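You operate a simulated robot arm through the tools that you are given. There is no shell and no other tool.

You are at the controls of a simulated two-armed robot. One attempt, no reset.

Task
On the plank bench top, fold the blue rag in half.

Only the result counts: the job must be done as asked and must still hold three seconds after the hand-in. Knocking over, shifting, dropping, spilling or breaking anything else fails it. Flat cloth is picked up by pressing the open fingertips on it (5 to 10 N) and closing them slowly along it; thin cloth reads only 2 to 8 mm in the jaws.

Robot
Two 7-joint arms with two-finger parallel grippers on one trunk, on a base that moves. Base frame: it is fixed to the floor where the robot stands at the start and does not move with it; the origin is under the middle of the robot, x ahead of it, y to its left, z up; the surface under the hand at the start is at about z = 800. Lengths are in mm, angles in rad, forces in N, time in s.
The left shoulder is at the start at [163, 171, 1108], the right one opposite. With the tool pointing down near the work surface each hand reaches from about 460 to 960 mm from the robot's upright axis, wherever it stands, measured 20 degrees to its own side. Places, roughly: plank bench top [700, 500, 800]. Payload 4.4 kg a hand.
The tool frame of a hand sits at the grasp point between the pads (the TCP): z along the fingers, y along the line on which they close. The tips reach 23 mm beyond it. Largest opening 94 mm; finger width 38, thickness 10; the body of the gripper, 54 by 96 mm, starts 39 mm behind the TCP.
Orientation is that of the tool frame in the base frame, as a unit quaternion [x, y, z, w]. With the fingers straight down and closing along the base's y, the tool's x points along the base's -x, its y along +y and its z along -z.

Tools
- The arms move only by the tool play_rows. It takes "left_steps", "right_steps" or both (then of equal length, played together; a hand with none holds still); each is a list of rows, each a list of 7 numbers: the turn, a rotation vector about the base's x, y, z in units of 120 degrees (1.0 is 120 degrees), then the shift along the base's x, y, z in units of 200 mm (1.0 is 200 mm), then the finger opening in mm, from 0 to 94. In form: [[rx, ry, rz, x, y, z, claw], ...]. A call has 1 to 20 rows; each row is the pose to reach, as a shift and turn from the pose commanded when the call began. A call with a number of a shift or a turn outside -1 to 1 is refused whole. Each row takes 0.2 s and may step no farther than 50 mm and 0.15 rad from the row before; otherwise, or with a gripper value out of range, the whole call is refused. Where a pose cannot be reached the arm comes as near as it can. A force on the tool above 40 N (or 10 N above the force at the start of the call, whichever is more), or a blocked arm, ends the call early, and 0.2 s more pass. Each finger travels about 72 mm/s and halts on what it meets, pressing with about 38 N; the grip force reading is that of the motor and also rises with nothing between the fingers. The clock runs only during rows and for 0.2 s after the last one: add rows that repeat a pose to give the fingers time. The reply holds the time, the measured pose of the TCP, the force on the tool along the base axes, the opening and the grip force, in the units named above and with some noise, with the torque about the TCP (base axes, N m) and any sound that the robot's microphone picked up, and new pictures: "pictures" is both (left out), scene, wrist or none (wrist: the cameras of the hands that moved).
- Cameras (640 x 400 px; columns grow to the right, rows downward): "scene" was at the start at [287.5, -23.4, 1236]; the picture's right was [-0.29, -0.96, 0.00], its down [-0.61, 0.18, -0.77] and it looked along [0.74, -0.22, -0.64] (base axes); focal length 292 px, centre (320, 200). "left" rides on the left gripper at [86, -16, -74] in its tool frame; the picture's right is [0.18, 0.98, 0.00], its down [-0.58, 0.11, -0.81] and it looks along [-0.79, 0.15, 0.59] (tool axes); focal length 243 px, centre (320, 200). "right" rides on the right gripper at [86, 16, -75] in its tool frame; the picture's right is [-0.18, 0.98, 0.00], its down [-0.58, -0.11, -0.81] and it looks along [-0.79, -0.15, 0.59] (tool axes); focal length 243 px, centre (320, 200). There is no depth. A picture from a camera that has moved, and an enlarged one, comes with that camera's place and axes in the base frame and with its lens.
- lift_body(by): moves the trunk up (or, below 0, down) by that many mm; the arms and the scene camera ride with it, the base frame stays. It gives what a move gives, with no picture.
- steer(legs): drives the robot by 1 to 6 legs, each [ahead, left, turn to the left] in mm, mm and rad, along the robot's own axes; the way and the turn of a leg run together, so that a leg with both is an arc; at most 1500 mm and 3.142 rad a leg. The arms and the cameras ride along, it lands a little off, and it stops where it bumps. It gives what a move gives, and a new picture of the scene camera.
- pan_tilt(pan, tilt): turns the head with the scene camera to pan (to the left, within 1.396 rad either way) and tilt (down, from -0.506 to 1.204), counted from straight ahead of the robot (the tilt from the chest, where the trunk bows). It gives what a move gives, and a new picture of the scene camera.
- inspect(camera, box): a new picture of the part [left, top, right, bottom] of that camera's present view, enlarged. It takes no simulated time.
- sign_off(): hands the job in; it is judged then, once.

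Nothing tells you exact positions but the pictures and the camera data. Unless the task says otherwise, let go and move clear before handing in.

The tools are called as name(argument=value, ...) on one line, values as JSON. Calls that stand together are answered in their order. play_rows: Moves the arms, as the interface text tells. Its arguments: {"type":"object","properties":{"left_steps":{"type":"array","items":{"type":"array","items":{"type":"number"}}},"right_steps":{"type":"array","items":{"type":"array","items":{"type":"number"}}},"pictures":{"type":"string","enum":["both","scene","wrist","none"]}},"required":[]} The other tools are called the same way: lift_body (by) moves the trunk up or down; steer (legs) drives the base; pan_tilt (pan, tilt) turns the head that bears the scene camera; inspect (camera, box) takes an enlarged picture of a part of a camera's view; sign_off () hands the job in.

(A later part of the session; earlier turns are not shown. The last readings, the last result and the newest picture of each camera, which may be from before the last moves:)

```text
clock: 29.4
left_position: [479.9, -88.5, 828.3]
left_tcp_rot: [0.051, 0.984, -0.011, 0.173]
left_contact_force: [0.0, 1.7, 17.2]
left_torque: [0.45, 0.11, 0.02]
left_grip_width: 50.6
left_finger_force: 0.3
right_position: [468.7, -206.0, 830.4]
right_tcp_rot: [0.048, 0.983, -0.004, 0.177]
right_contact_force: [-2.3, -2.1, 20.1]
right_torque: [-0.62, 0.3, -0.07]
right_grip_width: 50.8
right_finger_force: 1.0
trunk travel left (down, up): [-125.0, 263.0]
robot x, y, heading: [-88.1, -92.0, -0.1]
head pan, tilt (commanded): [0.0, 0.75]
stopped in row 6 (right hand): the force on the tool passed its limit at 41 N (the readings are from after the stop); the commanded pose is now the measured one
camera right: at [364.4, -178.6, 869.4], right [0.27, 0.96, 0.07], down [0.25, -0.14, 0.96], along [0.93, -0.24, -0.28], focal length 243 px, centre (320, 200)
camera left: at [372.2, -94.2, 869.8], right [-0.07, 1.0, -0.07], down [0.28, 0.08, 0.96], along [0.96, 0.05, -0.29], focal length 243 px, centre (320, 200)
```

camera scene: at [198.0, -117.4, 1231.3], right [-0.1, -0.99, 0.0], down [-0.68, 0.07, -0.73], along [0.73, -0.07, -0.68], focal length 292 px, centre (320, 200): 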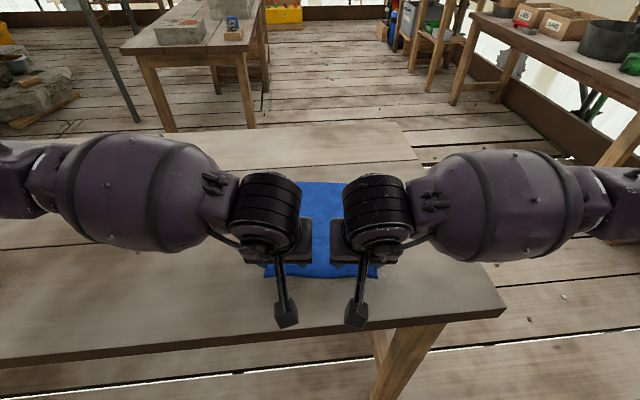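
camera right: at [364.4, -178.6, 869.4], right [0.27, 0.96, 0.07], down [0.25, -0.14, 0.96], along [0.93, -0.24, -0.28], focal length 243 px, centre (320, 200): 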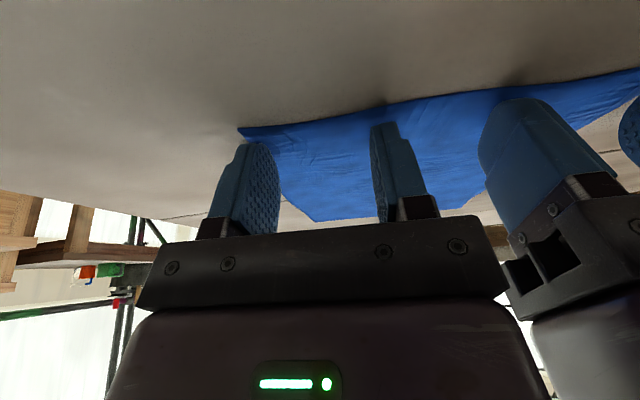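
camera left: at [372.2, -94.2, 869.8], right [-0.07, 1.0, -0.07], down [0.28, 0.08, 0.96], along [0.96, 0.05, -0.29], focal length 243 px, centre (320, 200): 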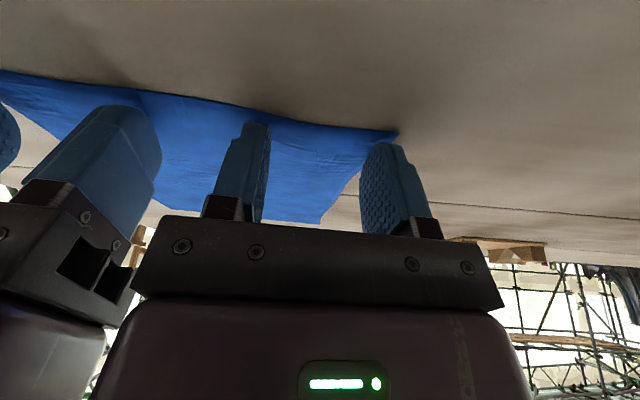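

The tips turn out to be square-ended: the forward corner touched early and the right hand pressed too hard, so both calls stopped. I'll lift off and tilt the hands 12° the other way, so the near corners of the tips press close to the rag's edge.

play_rows(left_steps=[[0, 0, 0, 0, 0, 0.05, 50], [0, 0, 0, 0, 0, 0.1, 50], [0.0045, 0.0442, 0, 0.02, -0.0015, 0.12, 50], [0.009, 0.0885, 0, 0.04, -0.003, 0.1335, 50], [0.0133, 0.1327, 0, 0.06, -0.0045, 0.1335, 50], [0.0178, 0.1769, 0, 0.08, -0.006, 0.1335, 50], [0.0222, 0.2212, 0, 0.1, -0.0075, 0.1335, 50], [0.0267, 0.2654, 0, 0.1245, -0.009, 0.1335, 50], [0.0267, 0.2654, 0, 0.1245, -0.009, 0.1335, 50]], right_steps=[[0, 0, 0, 0, 0, 0.05, 50], [0, 0, 0, 0, 0, 0.1, 50], [0.0045, 0.0442, 0, 0.018, -0.0035, 0.12, 50], [0.009, 0.0885, 0, 0.036, -0.007, 0.123, 50], [0.0133, 0.1327, 0, 0.055, -0.0105, 0.123, 50], [0.0178, 0.1769, 0, 0.073, -0.014, 0.123, 50], [0.0222, 0.2212, 0, 0.092, -0.0175, 0.123, 50], [0.0267, 0.2654, 0, 0.11, -0.021, 0.123, 50], [0.0267, 0.2654, 0, 0.11, -0.021, 0.123, 50]], pictures="both")

```text
clock: 31.4
left_position: [505.5, -90.8, 853.5]
left_tcp_rot: [0.051, 0.993, 0.005, -0.11]
left_contact_force: [0.0, -0.8, 0.7]
left_torque: [0.02, 0.0, -0.01]
left_grip_width: 50.0
left_finger_force: 0.0
right_position: [492.6, -211.3, 850.8]
right_tcp_rot: [0.049, 0.993, 0.01, -0.104]
right_contact_force: [0.7, 0.3, -1.4]
right_torque: [0.0, -0.02, -0.02]
right_grip_width: 50.0
right_finger_force: 0.1
trunk travel left (down, up): [-125.0, 263.0]
robot x, y, heading: [-90.4, -89.4, -0.098]
head pan, tilt (commanded): [0.0, 0.75]
camera scene: at [197.9, -117.4, 1231.3], right [-0.1, -0.99, 0.0], down [-0.68, 0.07, -0.73], along [0.73, -0.07, -0.68], focal length 292 px, centre (320, 200)
camera right: at [425.4, -186.9, 942.0], right [0.28, 0.96, -0.03], down [0.72, -0.19, 0.67], along [0.63, -0.21, -0.75], focal length 243 px, centre (320, 200)
camera left: at [436.2, -99.3, 944.4], right [-0.08, 1.0, 0.04], down [0.75, 0.04, 0.66], along [0.66, 0.08, -0.75], focal length 243 px, centre (320, 200)
```

scene: 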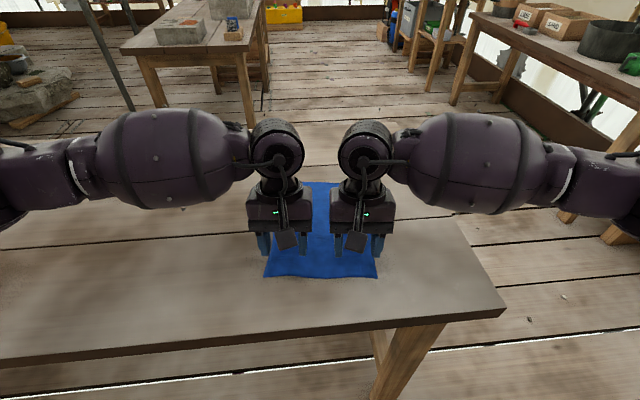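
right: 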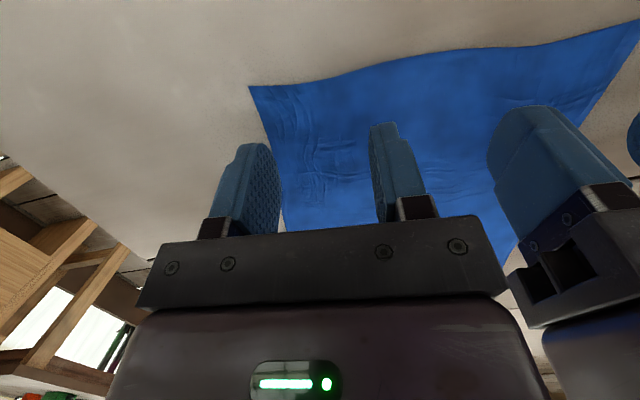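
left: 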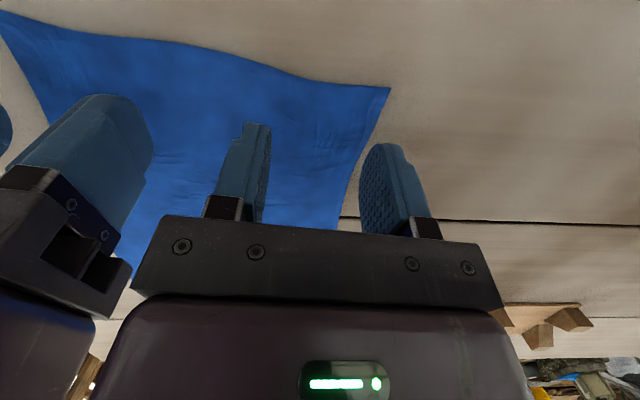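

The corners are unchanged and both hands are placed as planned. I'll lower them gradually and stop near contact to read the forces.

play_rows(left_steps=[[0, 0, 0, 0, 0, -0.04, 50], [0, 0, 0, 0, 0, -0.08, 50], [0, 0, 0, 0, 0, -0.11, 50], [0, 0, 0, 0, 0, -0.125, 50], [0, 0, 0, 0, 0, -0.13, 50], [0, 0, 0, 0, 0, -0.13, 50]], right_steps=[[0, 0, 0, 0, 0, -0.03, 50], [0, 0, 0, 0, 0, -0.06, 50], [0, 0, 0, 0, 0, -0.09, 50], [0, 0, 0, 0, 0, -0.105, 50], [0, 0, 0, 0, 0, -0.11, 50], [0, 0, 0, 0, 0, -0.11, 50]], pictures="none")

```text
clock: 32.8
left_position: [506.5, -89.4, 827.9]
left_tcp_rot: [0.051, 0.993, 0.004, -0.109]
left_contact_force: [1.6, 0.3, 12.1]
left_torque: [0.19, -0.23, -0.03]
left_grip_width: 49.8
left_finger_force: 0.1
right_position: [490.7, -209.7, 829.2]
right_tcp_rot: [0.049, 0.993, 0.009, -0.104]
right_contact_force: [-0.2, 0.9, -0.1]
right_torque: [0.0, -0.02, -0.01]
right_grip_width: 50.0
right_finger_force: 0.0
trunk travel left (down, up): [-125.0, 263.0]
robot x, y, heading: [-91.0, -88.4, -0.104]
head pan, tilt (commanded): [0.0, 0.75]
```

The left hand presses with 12 N, mostly on its outer finger, and the right isn't touching yet. I'll ease and level the left hand and bring the right one down to contact.

play_rows(left_steps=[[0.004, 0, 0, 0, 0, 0.002, 50], [0.007, 0, 0, 0, 0, 0.002, 50], [0.007, 0, 0, 0, 0, 0.002, 50]], right_steps=[[0, 0, 0, 0, 0, -0.005, 50], [0, 0, 0, 0, 0, -0.01, 50], [0, 0, 0, 0, 0, -0.01, 50]], pictures="none")

```text
clock: 33.6
left_position: [505.2, -91.3, 827.0]
left_tcp_rot: [0.05, 0.993, 0.011, -0.108]
left_contact_force: [4.4, -1.1, 14.8]
left_torque: [-0.42, -0.27, 0.1]
left_grip_width: 50.3
left_finger_force: 0.2
right_position: [492.2, -210.7, 828.7]
right_tcp_rot: [0.05, 0.993, 0.01, -0.104]
right_contact_force: [0.4, -0.9, 3.5]
right_torque: [-0.12, -0.03, 0.02]
right_grip_width: 50.0
right_finger_force: 0.1
trunk travel left (down, up): [-125.0, 263.0]
robot x, y, heading: [-88.6, -93.5, -0.103]
head pan, tilt (commanded): [0.0, 0.75]
```

play_rows(left_steps=[[-0.002, 0, 0, 0, 0, 0.002, 50], [-0.004, 0, 0, 0, 0, 0.004, 50], [-0.004, 0, 0, 0, 0, 0.004, 50]], right_steps=[[-0.0015, 0, 0, 0, 0, -0.003, 50], [-0.003, 0, 0, 0, 0, -0.005, 50], [-0.003, 0, 0, 0, 0, -0.005, 50]], pictures="none")

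```text
clock: 34.4
left_position: [504.7, -89.8, 829.0]
left_tcp_rot: [0.05, 0.993, 0.007, -0.11]
left_contact_force: [1.5, -1.2, 7.1]
left_torque: [-0.14, -0.14, 0.02]
left_grip_width: 50.1
left_finger_force: 0.5
right_position: [492.4, -209.9, 828.5]
right_tcp_rot: [0.049, 0.993, 0.007, -0.103]
right_contact_force: [-2.7, 0.3, 17.6]
right_torque: [-0.39, -0.15, -0.11]
right_grip_width: 50.2
right_finger_force: 0.5
trunk travel left (down, up): [-125.0, 263.0]
robot x, y, heading: [-87.3, -91.0, -0.095]
head pan, tilt (commanded): [0.0, 0.75]
```

play_rows(left_steps=[[-0.001, 0, 0, 0, 0, 0, 50], [-0.001, 0, 0, 0, 0, 0, 50]], right_steps=[[-0.002, 0, 0, 0, 0, 0.004, 50], [-0.003, 0, 0, 0, 0, 0.005, 50]], pictures="none")

```text
clock: 35.0
left_position: [504.7, -89.7, 828.4]
left_tcp_rot: [0.05, 0.993, 0.005, -0.109]
left_contact_force: [-0.9, 1.9, 11.5]
left_torque: [0.04, -0.09, 0.0]
left_grip_width: 50.2
left_finger_force: 0.2
right_position: [491.4, -210.4, 828.6]
right_tcp_rot: [0.05, 0.993, 0.004, -0.103]
right_contact_force: [3.2, 1.1, 12.7]
right_torque: [0.11, -0.24, 0.01]
right_grip_width: 50.3
right_finger_force: 0.0
trunk travel left (down, up): [-125.0, 263.0]
robot x, y, heading: [-83.9, -95.5, -0.106]
head pan, tilt (commanded): [0.0, 0.75]
```

The fingers are now evenly loaded on both hands at about 12 N. I'll ease slightly and close slowly, checking partway.

play_rows(left_steps=[[0, 0, 0, 0, 0, 0.001, 48], [0, 0, 0, 0, 0, 0.001, 46], [0, 0, 0, 0, 0, 0.001, 44], [0, 0, 0, 0, 0, 0.001, 42], [0, 0, 0, 0, 0, 0.001, 40], [0, 0, 0, 0, 0, 0.001, 38], [0, 0, 0, 0, 0, 0.001, 36], [0, 0, 0, 0, 0, 0.001, 34], [0, 0, 0, 0, 0, 0.001, 32], [0, 0, 0, 0, 0, 0.001, 30]], right_steps=[[0, 0, 0, 0, 0, 0.001, 48], [0, 0, 0, 0, 0, 0.001, 46], [0, 0, 0, 0, 0, 0.001, 44], [0, 0, 0, 0, 0, 0.001, 42], [0, 0, 0, 0, 0, 0.001, 40], [0, 0, 0, 0, 0, 0.001, 38], [0, 0, 0, 0, 0, 0.001, 36], [0, 0, 0, 0, 0, 0.001, 34], [0, 0, 0, 0, 0, 0.001, 32], [0, 0, 0, 0, 0, 0.001, 30]], pictures="wrist")

```text
clock: 37.2
left_position: [504.3, -91.2, 828.2]
left_tcp_rot: [0.05, 0.993, 0.006, -0.109]
left_contact_force: [-0.8, -0.8, 7.3]
left_torque: [-0.02, -0.08, -0.04]
left_grip_width: 29.7
left_finger_force: 0.0
right_position: [490.7, -211.1, 827.6]
right_tcp_rot: [0.05, 0.993, 0.004, -0.104]
right_contact_force: [-0.7, -1.7, 14.4]
right_torque: [-0.01, -0.15, 0.02]
right_grip_width: 30.1
right_finger_force: 0.3
trunk travel left (down, up): [-125.0, 263.0]
robot x, y, heading: [-85.3, -88.8, -0.103]
head pan, tilt (commanded): [0.0, 0.75]
camera right: at [424.5, -185.9, 918.3], right [0.28, 0.96, -0.04], down [0.72, -0.18, 0.67], along [0.64, -0.22, -0.74], focal length 243 px, centre (320, 200)
camera left: at [435.1, -100.1, 919.7], right [-0.08, 1.0, 0.04], down [0.75, 0.03, 0.66], along [0.66, 0.08, -0.75], focal length 243 px, centre (320, 200)
```

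right: 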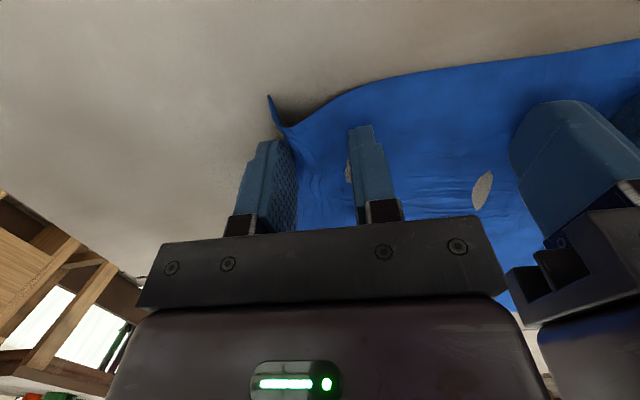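
left: 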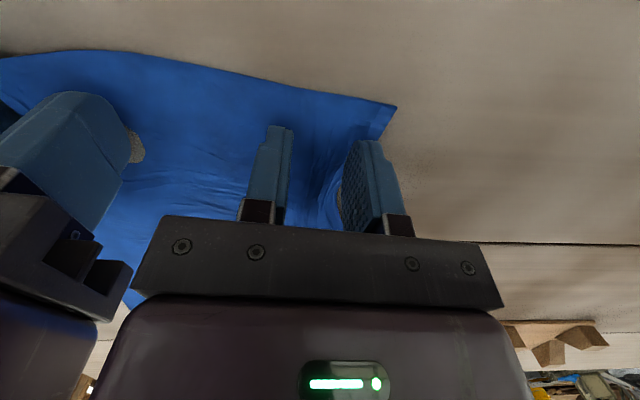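

The cloth is gathering between the fingers on both hands. I'll keep closing slowly and ease the right hand a little.

play_rows(left_steps=[[0, 0, 0, 0, 0, 0, 28], [0, 0, 0, 0, 0, 0, 26], [0, 0, 0, 0, 0, 0, 24], [0, 0, 0, 0, 0, 0, 22], [0, 0, 0, 0, 0, 0, 20], [0, 0, 0, 0, 0, 0, 18], [0, 0, 0, 0, 0, 0, 16], [0, 0, 0, 0, 0, 0, 14]], right_steps=[[0, 0, 0, 0, 0, 0.002, 28], [0, 0, 0, 0, 0, 0.003, 26], [0, 0, 0, 0, 0, 0.003, 24], [0, 0, 0, 0, 0, 0.003, 22], [0, 0, 0, 0, 0, 0.003, 20], [0, 0, 0, 0, 0, 0.003, 18], [0, 0, 0, 0, 0, 0.003, 16], [0, 0, 0, 0, 0, 0.003, 14]], pictures="wrist")

```text
clock: 39.0
left_position: [504.3, -91.4, 827.9]
left_tcp_rot: [0.051, 0.993, 0.006, -0.109]
left_contact_force: [-2.0, -12.8, 12.1]
left_torque: [-0.42, -0.12, -0.16]
left_grip_width: 16.7
left_finger_force: 9.1
right_position: [490.9, -210.5, 828.5]
right_tcp_rot: [0.049, 0.993, 0.003, -0.103]
right_contact_force: [0.8, 11.1, 6.9]
right_torque: [0.34, -0.16, 0.17]
right_grip_width: 18.4
right_finger_force: 6.1
trunk travel left (down, up): [-125.0, 263.0]
robot x, y, heading: [-91.3, -87.7, -0.097]
head pan, tilt (commanded): [0.0, 0.75]
camera right: at [424.5, -185.7, 918.5], right [0.28, 0.96, -0.04], down [0.72, -0.18, 0.67], along [0.63, -0.21, -0.74], focal length 243 px, centre (320, 200)
camera left: at [435.3, -100.3, 919.7], right [-0.08, 1.0, 0.04], down [0.75, 0.03, 0.66], along [0.66, 0.08, -0.75], focal length 243 px, centre (320, 200)
```

right: 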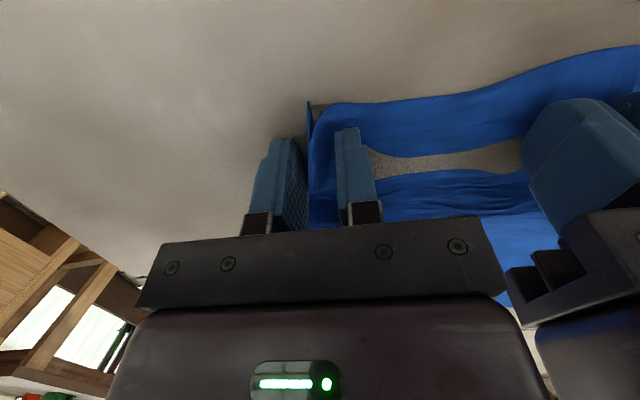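
left: 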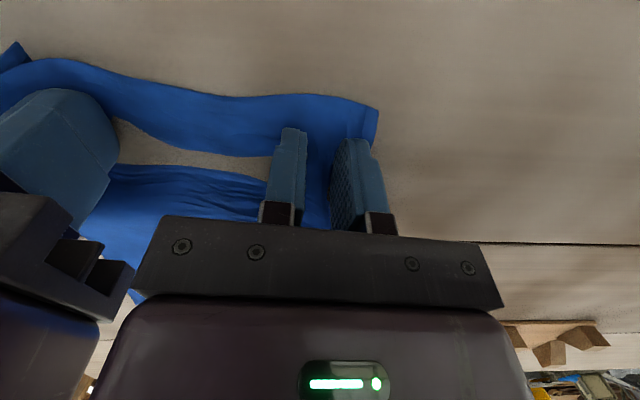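

The cloth between the hands has gone taut, pulling about 12 N sideways. I'll move the hands slightly toward each other while closing, so the inner fingers stay put and the slack gathers into the jaws.

play_rows(left_steps=[[0, 0, 0, 0, -0.008, 0, 15], [0, 0, 0, 0, -0.016, 0, 13], [0, 0, 0, 0, -0.022, 0, 11], [0, 0, 0, 0, -0.027, 0, 9], [0, 0, 0, 0, -0.031, 0, 7], [0, 0, 0, 0, -0.035, 0, 5], [0, 0, 0, 0, -0.035, 0, 3], [0, 0, 0, 0, -0.035, 0, 1], [0, 0, 0, 0, -0.035, 0, 0]], right_steps=[[0, 0, 0, 0, 0.008, 0, 15], [0, 0, 0, 0, 0.016, 0, 13], [0, 0, 0, 0, 0.022, 0, 11], [0, 0, 0, 0, 0.027, 0, 9], [0, 0, 0, 0, 0.031, 0, 7], [0, 0, 0, 0, 0.035, 0, 5], [0, 0, 0, 0, 0.035, 0, 3], [0, 0, 0, 0, 0.035, 0, 1], [0, 0, 0, 0, 0.035, 0, 0]], pictures="wrist")

```text
clock: 41.0
left_position: [506.1, -98.1, 828.3]
left_tcp_rot: [0.05, 0.993, 0.005, -0.109]
left_contact_force: [-0.9, -12.2, 13.1]
left_torque: [-0.33, -0.13, -0.11]
left_grip_width: 2.1
left_finger_force: 38.0
right_position: [490.8, -203.6, 828.2]
right_tcp_rot: [0.051, 0.993, 0.004, -0.104]
right_contact_force: [1.1, 12.7, 3.6]
right_torque: [0.29, -0.06, 0.16]
right_grip_width: 8.4
right_finger_force: 37.6
trunk travel left (down, up): [-125.0, 263.0]
robot x, y, heading: [-90.8, -91.6, -0.099]
head pan, tilt (commanded): [0.0, 0.75]
camera right: at [424.2, -178.8, 918.6], right [0.28, 0.96, -0.04], down [0.72, -0.18, 0.67], along [0.63, -0.22, -0.74], focal length 243 px, centre (320, 200)
camera left: at [435.9, -106.8, 919.6], right [-0.08, 1.0, 0.04], down [0.75, 0.03, 0.66], along [0.66, 0.08, -0.75], focal length 243 px, centre (320, 200)
```

right: 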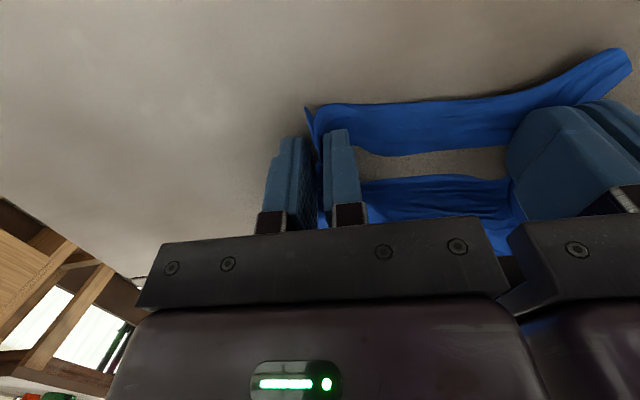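
left: 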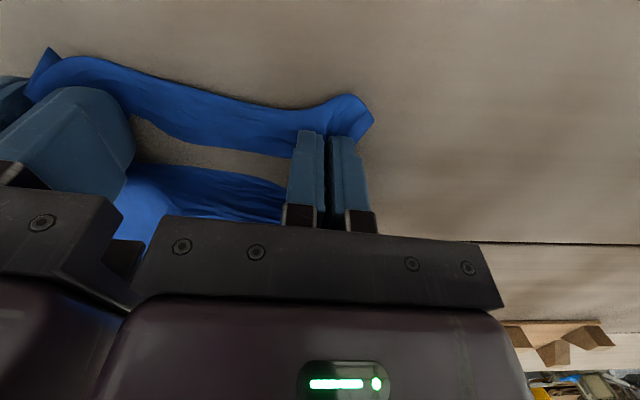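

Both jaws now hold cloth, reading 2.1 mm on the left and 8.4 mm on the right. I'll move the hands about 2 mm toward each other to ease the tension, lift gently, and check the hold.

play_rows(left_steps=[[0, 0, 0, 0, -0.008, 0.003, 0], [0, 0, 0, 0, -0.012, 0.01, 0], [0, 0, 0, 0, -0.012, 0.025, 0], [0, 0, 0, 0, -0.012, 0.05, 0], [0, 0, 0, 0, -0.012, 0.075, 0], [0, 0, 0, 0, -0.012, 0.1, 0], [0, 0, 0, 0, -0.012, 0.1, 0]], right_steps=[[0, 0, 0, 0, 0.008, 0.003, 0], [0, 0, 0, 0, 0.012, 0.01, 0], [0, 0, 0, 0, 0.012, 0.025, 0], [0, 0, 0, 0, 0.012, 0.05, 0], [0, 0, 0, 0, 0.012, 0.075, 0], [0, 0, 0, 0, 0.012, 0.1, 0], [0, 0, 0, 0, 0.012, 0.1, 0]], pictures="both")

```text
clock: 42.6
left_position: [506.0, -102.1, 847.9]
left_tcp_rot: [0.051, 0.993, 0.006, -0.11]
left_contact_force: [-0.3, 0.0, 0.9]
left_torque: [-0.02, 0.0, 0.04]
left_grip_width: 2.4
left_finger_force: 37.9
right_position: [491.9, -202.9, 846.6]
right_tcp_rot: [0.05, 0.993, 0.004, -0.105]
right_contact_force: [0.2, 0.8, 0.0]
right_torque: [0.0, -0.02, 0.01]
right_grip_width: 7.7
right_finger_force: 38.5
trunk travel left (down, up): [-125.0, 263.0]
robot x, y, heading: [-90.1, -89.8, -0.097]
head pan, tilt (commanded): [0.0, 0.75]
camera scene: at [198.4, -117.4, 1231.1], right [-0.1, -0.99, 0.0], down [-0.68, 0.07, -0.73], along [0.73, -0.07, -0.68], focal length 292 px, centre (320, 200)
camera right: at [425.0, -177.4, 938.4], right [0.28, 0.96, -0.04], down [0.72, -0.18, 0.67], along [0.63, -0.22, -0.74], focal length 243 px, centre (320, 200)
camera left: at [436.9, -110.2, 939.6], right [-0.08, 1.0, 0.04], down [0.75, 0.03, 0.66], along [0.66, 0.08, -0.75], focal length 243 px, centre (320, 200)
```

scene: 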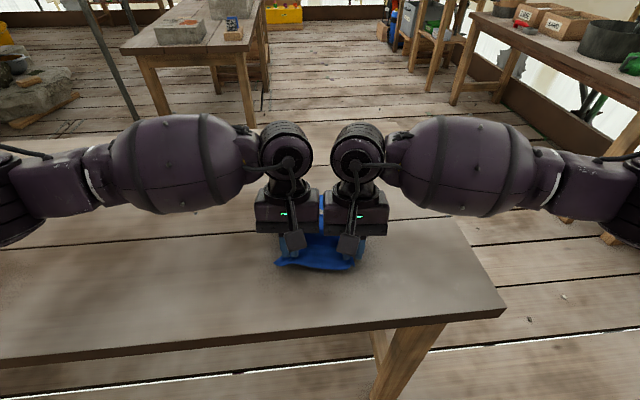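
right: 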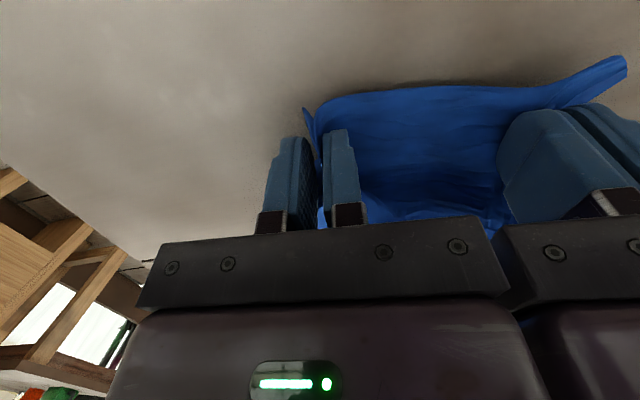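
left: 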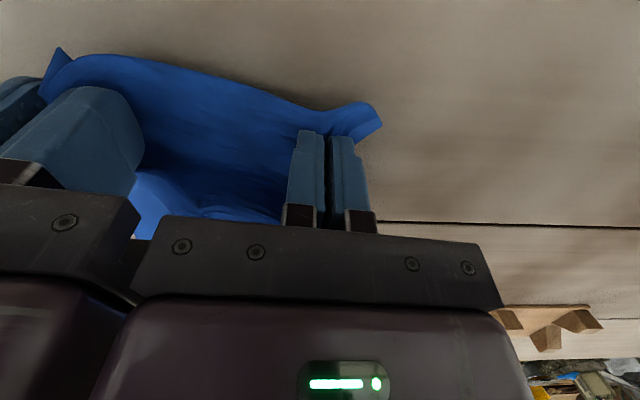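

Both hands hold the cloth, but I misjudged the tilt direction: the grip reaches about 44 mm inside the edge, which would leave a poorly turned hem. I'll set the edge down where it was and open the fingers to spread it, then regrasp nearer the edge with the fingers tilted forward.

play_rows(left_steps=[[0, 0, 0, 0, 0.005, -0.04, 0], [0, 0, 0, 0, 0.01, -0.08, 0], [0, 0, 0, 0, 0.012, -0.096, 0], [0, 0, 0, 0, 0.016, -0.098, 6], [0, 0, 0, 0, 0.022, -0.098, 12], [0, 0, 0, 0, 0.028, -0.098, 20], [0, 0, 0, 0, 0.034, -0.098, 28], [0, 0, 0, 0, 0.04, -0.098, 36], [0, 0, 0, 0, 0.047, -0.098, 44], [0, 0, 0, 0, 0.047, -0.098, 50], [0, 0, 0, 0, 0.047, -0.08, 50], [0, 0, 0, 0, 0.047, 0, 50], [0, 0, 0, 0, 0.1, 0.1, 50], [0, 0, 0, 0, 0.3, 0.2, 50], [0, 0, 0, 0, 0.5, 0.25, 50], [0, 0, 0, 0, 0.6, 0.25, 50]], right_steps=[[0, 0, 0, 0, -0.005, -0.04, 0], [0, 0, 0, 0, -0.01, -0.08, 0], [0, 0, 0, 0, -0.012, -0.093, 0], [0, 0, 0, 0, -0.016, -0.095, 10], [0, 0, 0, 0, -0.022, -0.095, 14], [0, 0, 0, 0, -0.028, -0.095, 20], [0, 0, 0, 0, -0.034, -0.095, 28], [0, 0, 0, 0, -0.04, -0.095, 36], [0, 0, 0, 0, -0.047, -0.095, 44], [0, 0, 0, 0, -0.047, -0.095, 50], [0, 0, 0, 0, -0.047, -0.08, 50], [0, 0, 0, 0, -0.047, 0, 50], [0, 0, 0, 0, -0.1, 0.1, 50], [0, 0, 0, 0, -0.3, 0.2, 50], [0, 0, 0, 0, -0.5, 0.25, 50], [0, 0, 0, 0, -0.6, 0.25, 50]], pictures="both")

inspect(camera="scene", box=[230, 160, 410, 290])

```text
clock: 46.0
left_position: [506.4, 20.6, 896.3]
left_tcp_rot: [0.051, 0.993, 0.006, -0.109]
left_contact_force: [0.0, 0.3, 0.4]
left_torque: [-0.01, -0.02, -0.03]
left_grip_width: 50.2
left_finger_force: 0.0
right_position: [490.0, -321.1, 898.3]
right_tcp_rot: [0.05, 0.993, 0.003, -0.104]
right_contact_force: [-0.3, -0.5, 0.5]
right_torque: [0.01, 0.0, -0.01]
right_grip_width: 49.7
right_finger_force: 0.0
trunk travel left (down, up): [-125.0, 263.0]
robot x, y, heading: [-88.7, -89.3, -0.099]
head pan, tilt (commanded): [0.0, 0.75]
camera scene: at [198.2, -117.4, 1231.1], right [-0.1, -0.99, 0.0], down [-0.68, 0.07, -0.73], along [0.73, -0.07, -0.68], focal length 292 px, centre (320, 200)
camera right: at [424.3, -296.8, 988.1], right [0.28, 0.96, -0.04], down [0.72, -0.18, 0.67], along [0.63, -0.22, -0.74], focal length 243 px, centre (320, 200)
camera left: at [436.4, 11.4, 987.4], right [-0.08, 1.0, 0.04], down [0.75, 0.03, 0.66], along [0.66, 0.08, -0.75], focal length 243 px, centre (320, 200)
```

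scene: 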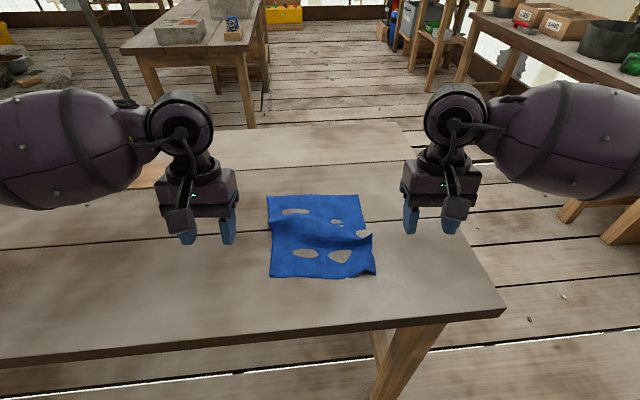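
right: 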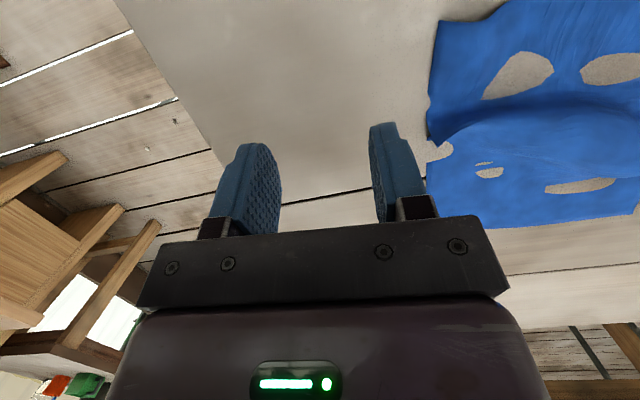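
left: 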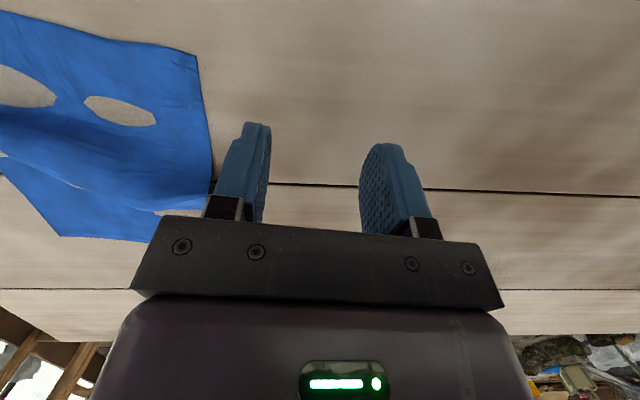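

```text
3.08 times, centred on (320, 225) of scene
camera zoom: at [198.2, -117.4, 1231.1], right [-0.1, -0.99, 0.0], down [-0.68, 0.07, -0.73], along [0.73, -0.07, -0.68], focal length 900 px, centre (320, 123)
```

zoom: 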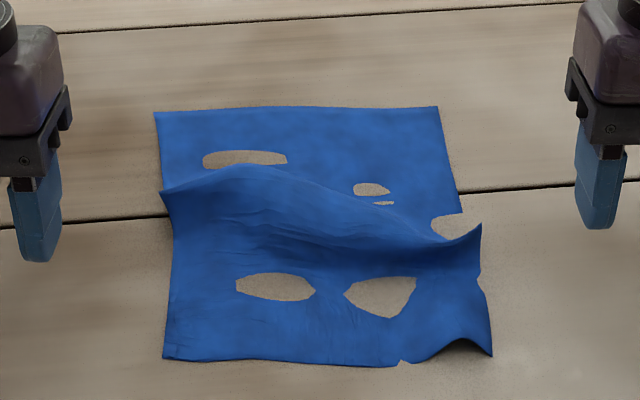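

The rag now has a large wrinkle across the middle and its far half slid about 45 mm toward me. Far corners are near (682,-49) and (666,-251), near corners near (479,-60) and (462,-241). I'll level both hands, place them over the far part, and drag it flat by pressing lightly and pulling away from me.

play_rows(left_steps=[[-0.0013, -0.013, 0, 0.09, -0.07, 0, 50], [-0.0026, -0.026, 0, 0.18, -0.14, 0, 50], [-0.004, -0.039, 0, 0.27, -0.21, 0, 50], [-0.0053, -0.052, 0, 0.36, -0.28, 0, 50], [-0.0066, -0.065, 0, 0.46, -0.36, 0, 50], [-0.008, -0.078, 0, 0.55, -0.43, -0.06, 50], [-0.009, -0.091, 0, 0.64, -0.51, -0.14, 50], [-0.0104, -0.1036, 0, 0.733, -0.578, -0.23, 50], [-0.0104, -0.1036, 0, 0.733, -0.578, -0.23, 50]], right_steps=[[-0.0012, -0.012, 0, 0.1, 0.07, 0, 50], [-0.0024, -0.024, 0, 0.2, 0.14, 0, 50], [-0.0036, -0.036, 0, 0.3, 0.21, 0, 50], [-0.0048, -0.048, 0, 0.4, 0.28, 0, 50], [-0.006, -0.06, 0, 0.5, 0.36, 0, 50], [-0.007, -0.073, 0, 0.6, 0.43, -0.06, 50], [-0.0085, -0.086, 0, 0.69, 0.51, -0.14, 50], [-0.0098, -0.098, 0, 0.775, 0.58, -0.24, 50], [-0.0098, -0.098, 0, 0.775, 0.58, -0.24, 50]], pictures="both")

```text
clock: 48.0
left_position: [652.1, -95.2, 850.6]
left_tcp_rot: [0.05, 0.999, 0.001, 0.0]
left_contact_force: [-1.0, -0.9, -0.3]
left_torque: [-0.03, -0.01, 0.01]
left_grip_width: 49.9
left_finger_force: 0.1
right_position: [645.1, -206.0, 850.1]
right_tcp_rot: [0.051, 0.999, -0.002, -0.001]
right_contact_force: [-0.2, 0.0, -0.1]
right_torque: [-0.01, -0.01, 0.03]
right_grip_width: 50.0
right_finger_force: 0.0
trunk travel left (down, up): [-125.0, 263.0]
robot x, y, heading: [-88.0, -91.5, -0.106]
head pan, tilt (commanded): [0.0, 0.75]
camera scene: at [197.4, -117.4, 1231.6], right [-0.1, -0.99, 0.0], down [-0.68, 0.07, -0.73], along [0.73, -0.07, -0.68], focal length 292 px, centre (320, 200)
camera right: at [562.4, -178.9, 924.6], right [0.28, 0.96, 0.0], down [0.57, -0.16, 0.81], along [0.77, -0.23, -0.59], focal length 243 px, centre (320, 200)
camera left: at [564.4, -103.4, 926.0], right [-0.08, 1.0, 0.0], down [0.59, 0.05, 0.81], along [0.8, 0.07, -0.59], focal length 243 px, centre (320, 200)
```

scene: 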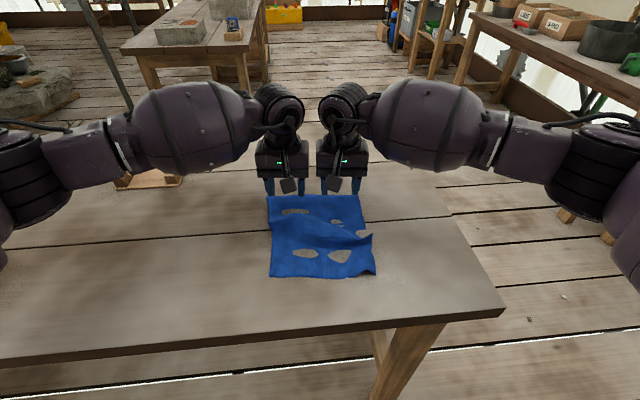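
right: 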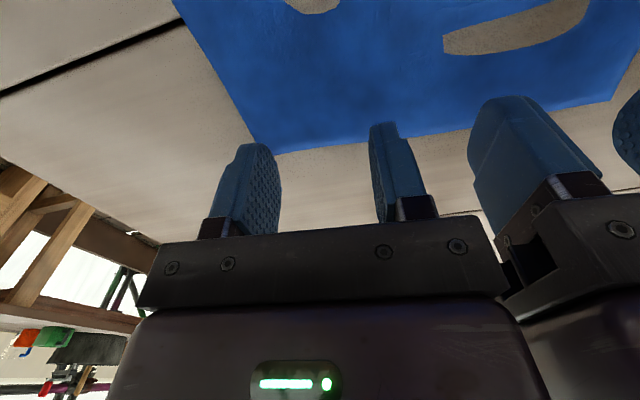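
left: 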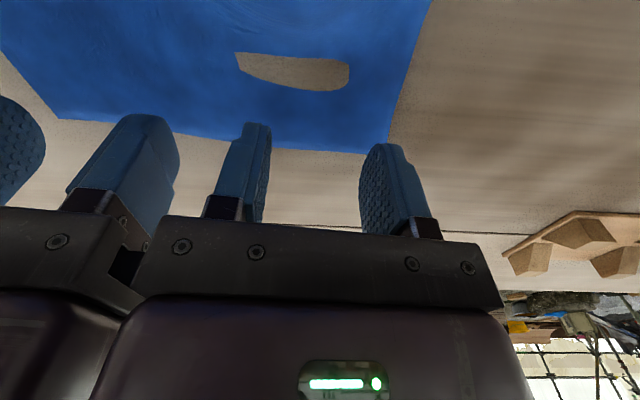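

Far corners are confirmed near (679,-48) and (665,-246). I'll press down lightly onto the far strip.

play_rows(left_steps=[[0, 0, 0, 0, 0, -0.04, 50], [0, 0, 0, 0, 0, -0.08, 50], [0, 0, 0, 0, 0, -0.11, 50], [0, 0, 0, 0, 0, -0.12, 50], [0, 0, 0, 0, 0, -0.126, 50], [0, 0, 0, 0, 0, -0.126, 50]], right_steps=[[0, 0, 0, 0, 0, -0.04, 50], [0, 0, 0, 0, 0, -0.08, 50], [0, 0, 0, 0, 0, -0.11, 50], [0, 0, 0, 0, 0, -0.12, 50], [0, 0, 0, 0, 0, -0.126, 50], [0, 0, 0, 0, 0, -0.126, 50]], pictures="none")

```text
clock: 49.4
left_position: [652.5, -96.0, 825.2]
left_tcp_rot: [0.051, 0.999, 0.0, 0.001]
left_contact_force: [-0.1, 0.0, -0.4]
left_torque: [-0.03, 0.02, 0.0]
left_grip_width: 50.1
left_finger_force: 0.1
right_position: [646.6, -205.1, 825.2]
right_tcp_rot: [0.052, 0.999, -0.001, -0.002]
right_contact_force: [-1.0, 0.1, 2.3]
right_torque: [0.05, -0.02, 0.03]
right_grip_width: 50.1
right_finger_force: 0.0
trunk travel left (down, up): [-125.0, 263.0]
robot x, y, heading: [-91.7, -87.7, -0.102]
head pan, tilt (commanded): [0.0, 0.75]
```

play_rows(left_steps=[[0, 0, 0, 0, 0, -0.006, 50], [0, 0, 0, 0, 0, -0.008, 50], [0, 0, 0, 0.025, -0.0025, -0.008, 50], [0, 0, 0, 0.05, -0.005, -0.008, 50], [0, 0, 0, 0.075, -0.0075, -0.008, 50], [0, 0, 0, 0.1, -0.01, -0.008, 50]], right_steps=[[0, 0, 0, 0, 0, -0.003, 50], [0, 0, 0, 0, 0, -0.004, 50], [0, 0, 0, 0.025, -0.0025, -0.004, 50], [0, 0, 0, 0.05, -0.005, -0.004, 50], [0, 0, 0, 0.075, -0.0075, -0.004, 50], [0, 0, 0, 0.1, -0.01, -0.004, 50]], pictures="scene")

```text
clock: 50.8
left_position: [672.1, -98.1, 825.2]
left_tcp_rot: [0.051, 0.999, 0.001, 0.001]
left_contact_force: [-1.3, 0.2, 1.6]
left_torque: [-0.05, 0.02, -0.04]
left_grip_width: 50.0
left_finger_force: 0.2
right_position: [665.1, -208.4, 824.3]
right_tcp_rot: [0.05, 0.999, -0.002, -0.002]
right_contact_force: [-1.7, 0.5, 5.6]
right_torque: [0.11, 0.04, 0.03]
right_grip_width: 50.0
right_finger_force: 0.2
trunk travel left (down, up): [-125.0, 263.0]
robot x, y, heading: [-87.9, -89.6, -0.102]
head pan, tilt (commanded): [0.0, 0.75]
camera scene: at [197.2, -117.3, 1231.5], right [-0.1, -0.99, 0.0], down [-0.68, 0.07, -0.73], along [0.73, -0.07, -0.68], focal length 292 px, centre (320, 200)
```

scene: 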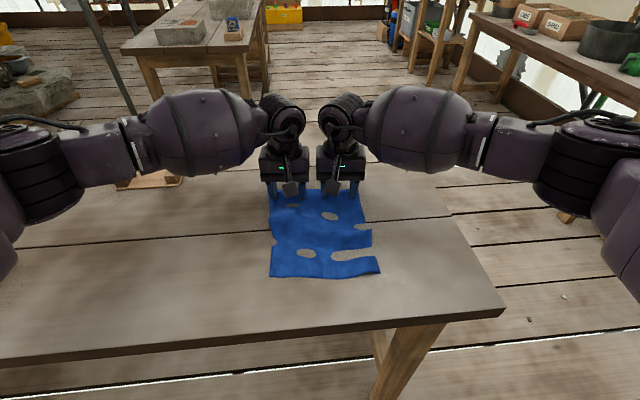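

The far edge follows the fingers and the wrinkle is shrinking. I'll keep dragging it away.

play_rows(left_steps=[[0, 0, 0, 0.025, -0.0025, -0.004, 50], [0, 0, 0, 0.05, -0.005, -0.004, 50], [0, 0, 0, 0.075, -0.0075, -0.004, 50], [0, 0, 0, 0.1, -0.01, -0.004, 50], [0, 0, 0, 0.125, -0.0125, -0.004, 50], [0, 0, 0, 0.15, -0.015, -0.004, 50]], right_steps=[[0, 0, 0, 0.025, -0.0025, 0, 50], [0, 0, 0, 0.05, -0.005, 0, 50], [0, 0, 0, 0.075, -0.0075, 0, 50], [0, 0, 0, 0.1, -0.01, 0, 50], [0, 0, 0, 0.125, -0.0125, 0, 50], [0, 0, 0, 0.15, -0.015, 0, 50]], pictures="scene")

inspect(camera="scene", box=[230, 160, 410, 290])

```text
clock: 52.2
left_position: [703.2, -101.0, 825.3]
left_tcp_rot: [0.05, 0.999, 0.002, 0.0]
left_contact_force: [-0.6, 0.4, 1.2]
left_torque: [-0.02, 0.01, 0.03]
left_grip_width: 50.1
left_finger_force: 0.0
right_position: [695.7, -210.8, 824.5]
right_tcp_rot: [0.051, 0.999, -0.002, -0.001]
right_contact_force: [-2.8, 0.3, 11.2]
right_torque: [0.22, 0.07, 0.02]
right_grip_width: 49.9
right_finger_force: 0.0
trunk travel left (down, up): [-125.0, 263.0]
robot x, y, heading: [-87.2, -89.6, -0.103]
head pan, tilt (commanded): [0.0, 0.75]
camera scene: at [196.8, -117.2, 1231.6], right [-0.1, -0.99, 0.0], down [-0.68, 0.07, -0.73], along [0.73, -0.07, -0.68], focal length 292 px, centre (320, 200)
```

scene: 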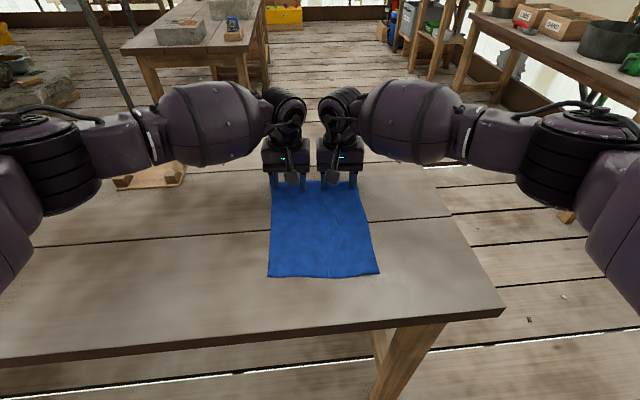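

```text
3.08 times, centred on (320, 225) of scene
camera zoom: at [196.8, -117.2, 1231.6], right [-0.1, -0.99, 0.0], down [-0.68, 0.07, -0.73], along [0.73, -0.07, -0.68], focal length 900 px, centre (320, 123)
```

zoom: 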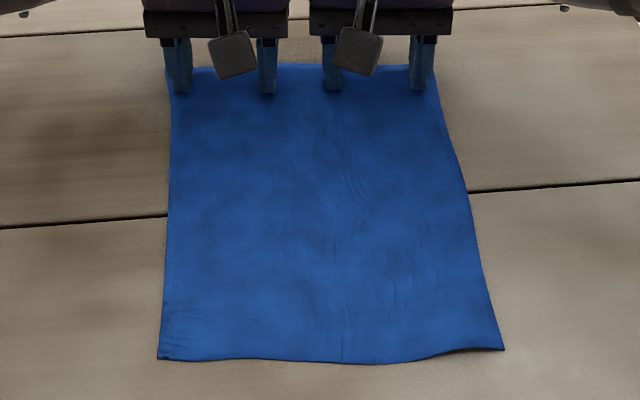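

The rag is flat again, with corners near BL(478,-57), BR(463,-247), TL(727,-59) and TR(709,-259). The hands are already at the far edge. I'll lift and test how far I can tilt them there, with fingers pointing back at the robot, to choose the fold direction.

play_rows(left_steps=[[0, 0, 0, 0, 0, 0.1, 50], [0, 0, 0, 0, 0, 0.2, 50], [0, 0, 0, 0, 0, 0.3, 50], [0.006, 0.06, 0, 0, 0, 0.3, 50], [0.012, 0.12, 0, 0, 0, 0.3, 50], [0.018, 0.18, 0, 0, 0, 0.3, 50], [0.024, 0.24, 0, 0, 0, 0.3, 50], [0.03, 0.3, 0, 0, 0, 0.3, 50], [0.036, 0.36, 0, 0, 0, 0.3, 50], [0.036, 0.36, 0, 0, 0, 0.3, 50]], right_steps=[[0, 0, 0, 0, 0, 0.1, 50], [0, 0, 0, 0, 0, 0.2, 50], [0, 0, 0, 0, 0, 0.3, 50], [0.006, 0.06, 0, 0, 0, 0.3, 50], [0.012, 0.12, 0, 0, 0, 0.3, 50], [0.018, 0.18, 0, 0, 0, 0.3, 50], [0.024, 0.24, 0, 0, 0, 0.3, 50], [0.03, 0.3, 0, 0, 0, 0.3, 50], [0.036, 0.36, 0, 0, 0, 0.3, 50], [0.036, 0.36, 0, 0, 0, 0.3, 50]], pictures="scene")

inspect(camera="scene", box=[230, 160, 410, 290])

```text
clock: 54.4
left_position: [683.7, -99.8, 889.2]
left_tcp_rot: [0.048, 0.928, 0.018, -0.37]
left_contact_force: [-0.6, -0.8, -0.4]
left_torque: [0.01, 0.02, -0.03]
left_grip_width: 50.0
left_finger_force: 0.0
left hand out of reach, approached as far as the arm can: row 9, 10
right_position: [674.5, -200.4, 879.8]
right_tcp_rot: [0.046, 0.939, 0.012, -0.34]
right_contact_force: [0.0, 0.4, 0.3]
right_torque: [0.0, 0.01, 0.02]
right_grip_width: 50.3
right_finger_force: 0.0
right hand out of reach, approached as far as the arm can: row 8, 9, 10
trunk travel left (down, up): [-125.0, 263.0]
robot x, y, heading: [-87.5, -91.3, -0.102]
head pan, tilt (commanded): [0.0, 0.75]
camera scene: at [198.3, -118.0, 1231.1], right [-0.1, -0.99, 0.0], down [-0.68, 0.07, -0.73], along [0.73, -0.07, -0.68], focal length 292 px, centre (320, 200)
```

scene: 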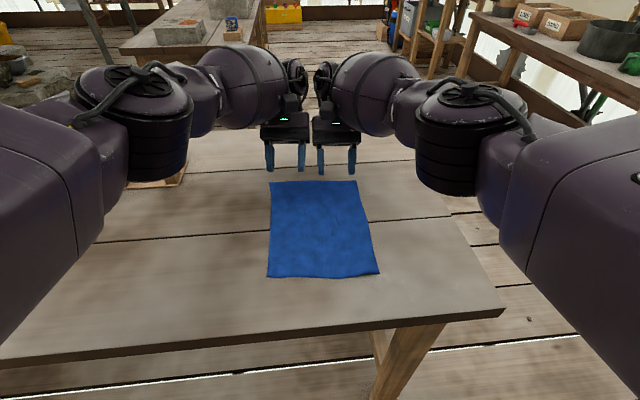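

```text
3.08 times, centred on (320, 225) of scene
camera zoom: at [198.3, -118.0, 1231.1], right [-0.1, -0.99, 0.0], down [-0.68, 0.07, -0.73], along [0.73, -0.07, -0.68], focal length 900 px, centre (320, 123)
```

zoom: 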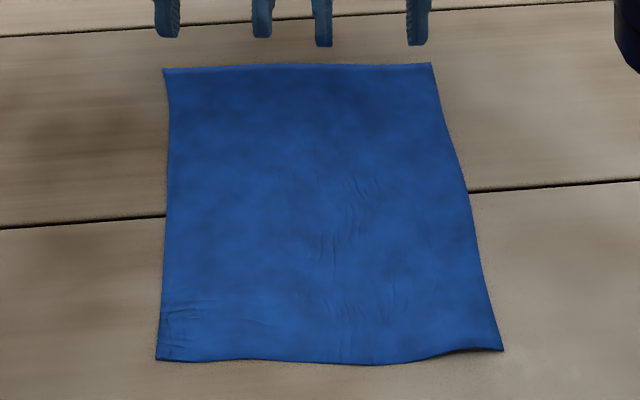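

The far side allows about 40° of tilt, so I'll fold near edge to far edge: grip the near edge with fingers tilted 30° forward and rotate during the carry. Corners are now BL(478,-57), BR(464,-247), TL(729,-54) and TR(715,-256). I'm moving both hands above the near edge.

play_rows(left_steps=[[-0.0051, -0.051, 0, -0.082, 0.004, 0, 44], [-0.0102, -0.1015, 0, -0.164, 0.008, 0, 44], [-0.0153, -0.152, 0, -0.246, 0.012, 0, 44], [-0.0204, -0.203, 0, -0.328, 0.016, 0, 44], [-0.0255, -0.254, 0, -0.41, 0.02, 0, 44], [-0.0306, -0.3045, 0, -0.492, 0.024, 0, 44], [-0.0357, -0.355, 0, -0.574, 0.028, 0, 44], [-0.0408, -0.406, 0, -0.656, 0.032, 0, 44], [-0.0459, -0.457, 0, -0.738, 0.036, -0.04, 44], [-0.051, -0.5075, 0, -0.82, 0.04, -0.08, 44], [-0.0561, -0.558, 0, -0.902, 0.044, -0.12, 44], [-0.0612, -0.609, 0, -0.9825, 0.0475, -0.146, 44], [-0.0612, -0.609, 0, -0.9825, 0.0475, -0.146, 44]], right_steps=[[-0.0048, -0.048, 0, -0.082, -0.0066, 0, 44], [-0.0097, -0.0965, 0, -0.164, -0.013, 0, 44], [-0.0145, -0.1448, 0, -0.246, -0.02, 0, 44], [-0.0193, -0.193, 0, -0.328, -0.0265, 0, 44], [-0.0242, -0.2413, 0, -0.41, -0.033, 0, 44], [-0.029, -0.2895, 0, -0.492, -0.04, 0, 44], [-0.0338, -0.3378, 0, -0.574, -0.0464, 0, 44], [-0.0387, -0.386, 0, -0.656, -0.053, 0, 44], [-0.0435, -0.4343, 0, -0.738, -0.0596, -0.025, 44], [-0.0483, -0.4825, 0, -0.82, -0.0663, -0.05, 44], [-0.0532, -0.5308, 0, -0.902, -0.073, -0.075, 44], [-0.058, -0.579, 0, -0.981, -0.0795, -0.1, 44], [-0.058, -0.579, 0, -0.981, -0.0795, -0.1, 44]], pictures="both")

```text
clock: 57.2
left_position: [488.1, -87.1, 860.8]
left_tcp_rot: [0.05, 0.965, -0.013, 0.259]
left_contact_force: [-0.7, -0.2, 0.0]
left_torque: [-0.03, -0.03, 0.0]
left_grip_width: 44.0
left_finger_force: 0.1
right_position: [479.0, -217.2, 860.8]
right_tcp_rot: [0.05, 0.964, -0.019, 0.26]
right_contact_force: [-0.8, 0.2, 0.2]
right_torque: [0.01, 0.01, -0.04]
right_grip_width: 44.3
right_finger_force: 0.1
trunk travel left (down, up): [-125.0, 263.0]
robot x, y, heading: [-91.8, -91.9, -0.102]
head pan, tilt (commanded): [0.0, 0.75]
camera scene: at [198.1, -117.4, 1231.2], right [-0.1, -0.99, 0.0], down [-0.68, 0.07, -0.73], along [0.73, -0.07, -0.68], focal length 292 px, centre (320, 200)
camera right: at [369.6, -187.7, 879.7], right [0.26, 0.96, 0.08], down [0.09, -0.11, 0.99], along [0.96, -0.25, -0.11], focal length 243 px, centre (320, 200)
camera left: at [373.5, -92.0, 881.9], right [-0.06, 0.99, -0.09], down [0.11, 0.1, 0.99], along [0.99, 0.05, -0.12], focal length 243 px, centre (320, 200)
```

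scene: 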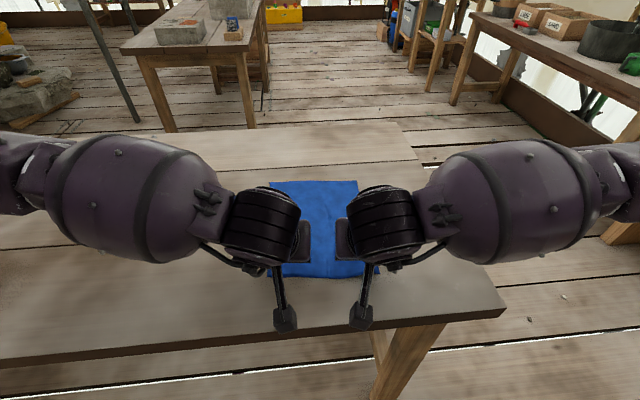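
right: 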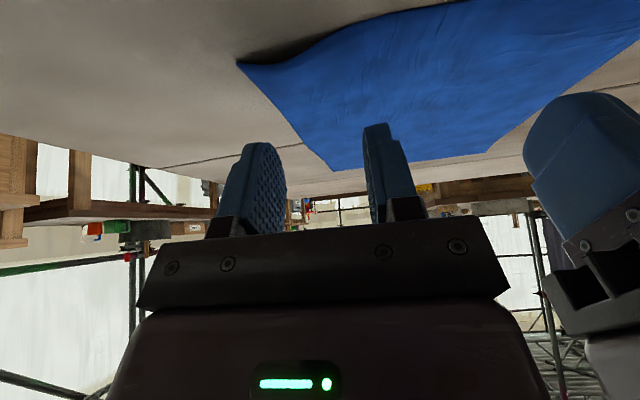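
left: 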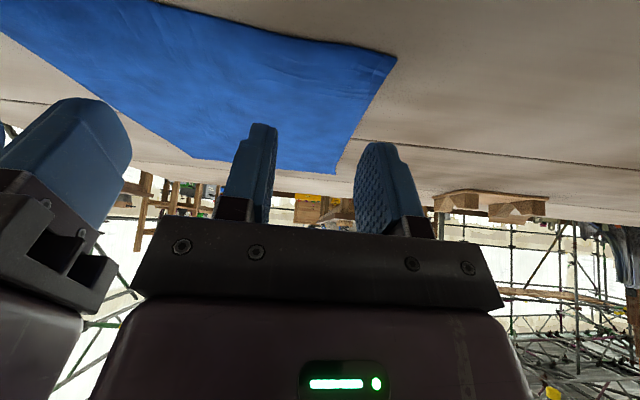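

Both hands are placed over the near edge. I'll correct a slight roll on the right hand and lower both to just above contact.

play_rows(left_steps=[[0, 0, 0, 0, 0, -0.04, 44], [0, 0, 0, 0, 0, -0.08, 44], [0, 0, 0, 0, 0, -0.11, 44], [0, 0, 0, 0, 0, -0.13, 44], [0, 0, 0, 0, 0, -0.14, 44], [0, 0, 0, 0, 0, -0.14, 44]], right_steps=[[0.003, -0.0003, 0, 0, 0, -0.04, 44], [0.0059, -0.0006, 0, 0, 0, -0.08, 44], [0.0059, -0.0006, 0, 0, 0, -0.11, 44], [0.0059, -0.0006, 0, 0, 0, -0.13, 44], [0.0059, -0.0006, 0, 0, 0, -0.14, 44], [0.0059, -0.0006, 0, 0, 0, -0.14, 44]], pictures="wrist")

```text
clock: 58.6
left_position: [487.4, -87.8, 831.8]
left_tcp_rot: [0.048, 0.965, -0.013, 0.259]
left_contact_force: [-0.3, 1.1, 0.5]
left_torque: [-0.02, -0.01, 0.03]
left_grip_width: 44.0
left_finger_force: 0.1
right_position: [479.8, -216.1, 831.7]
right_tcp_rot: [0.053, 0.964, -0.013, 0.259]
right_contact_force: [-0.9, -0.2, 0.7]
right_torque: [-0.04, 0.01, 0.01]
right_grip_width: 44.0
right_finger_force: 0.1
trunk travel left (down, up): [-125.0, 263.0]
robot x, y, heading: [-86.6, -87.8, -0.098]
head pan, tilt (commanded): [0.0, 0.75]
camera right: at [370.1, -187.2, 852.2], right [0.26, 0.96, 0.1], down [0.09, -0.12, 0.99], along [0.96, -0.25, -0.11], focal length 243 px, centre (320, 200)
camera left: at [373.2, -92.9, 853.4], right [-0.06, 0.99, -0.09], down [0.11, 0.1, 0.99], along [0.99, 0.05, -0.12], focal length 243 px, centre (320, 200)
```

right: 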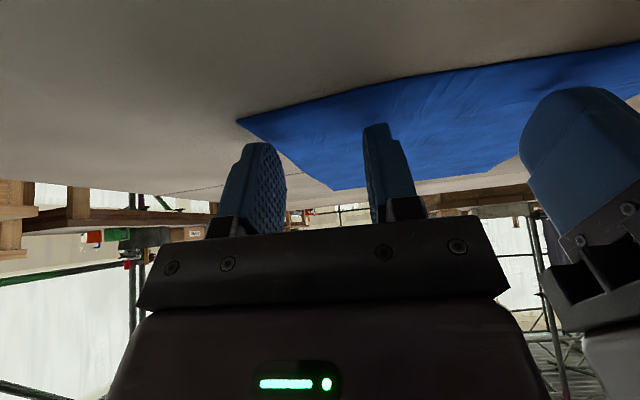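
left: 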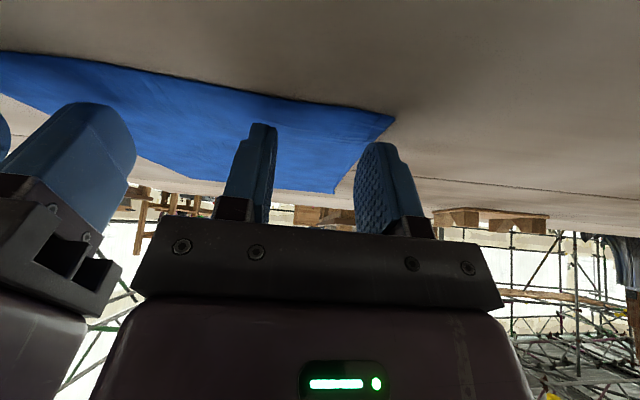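

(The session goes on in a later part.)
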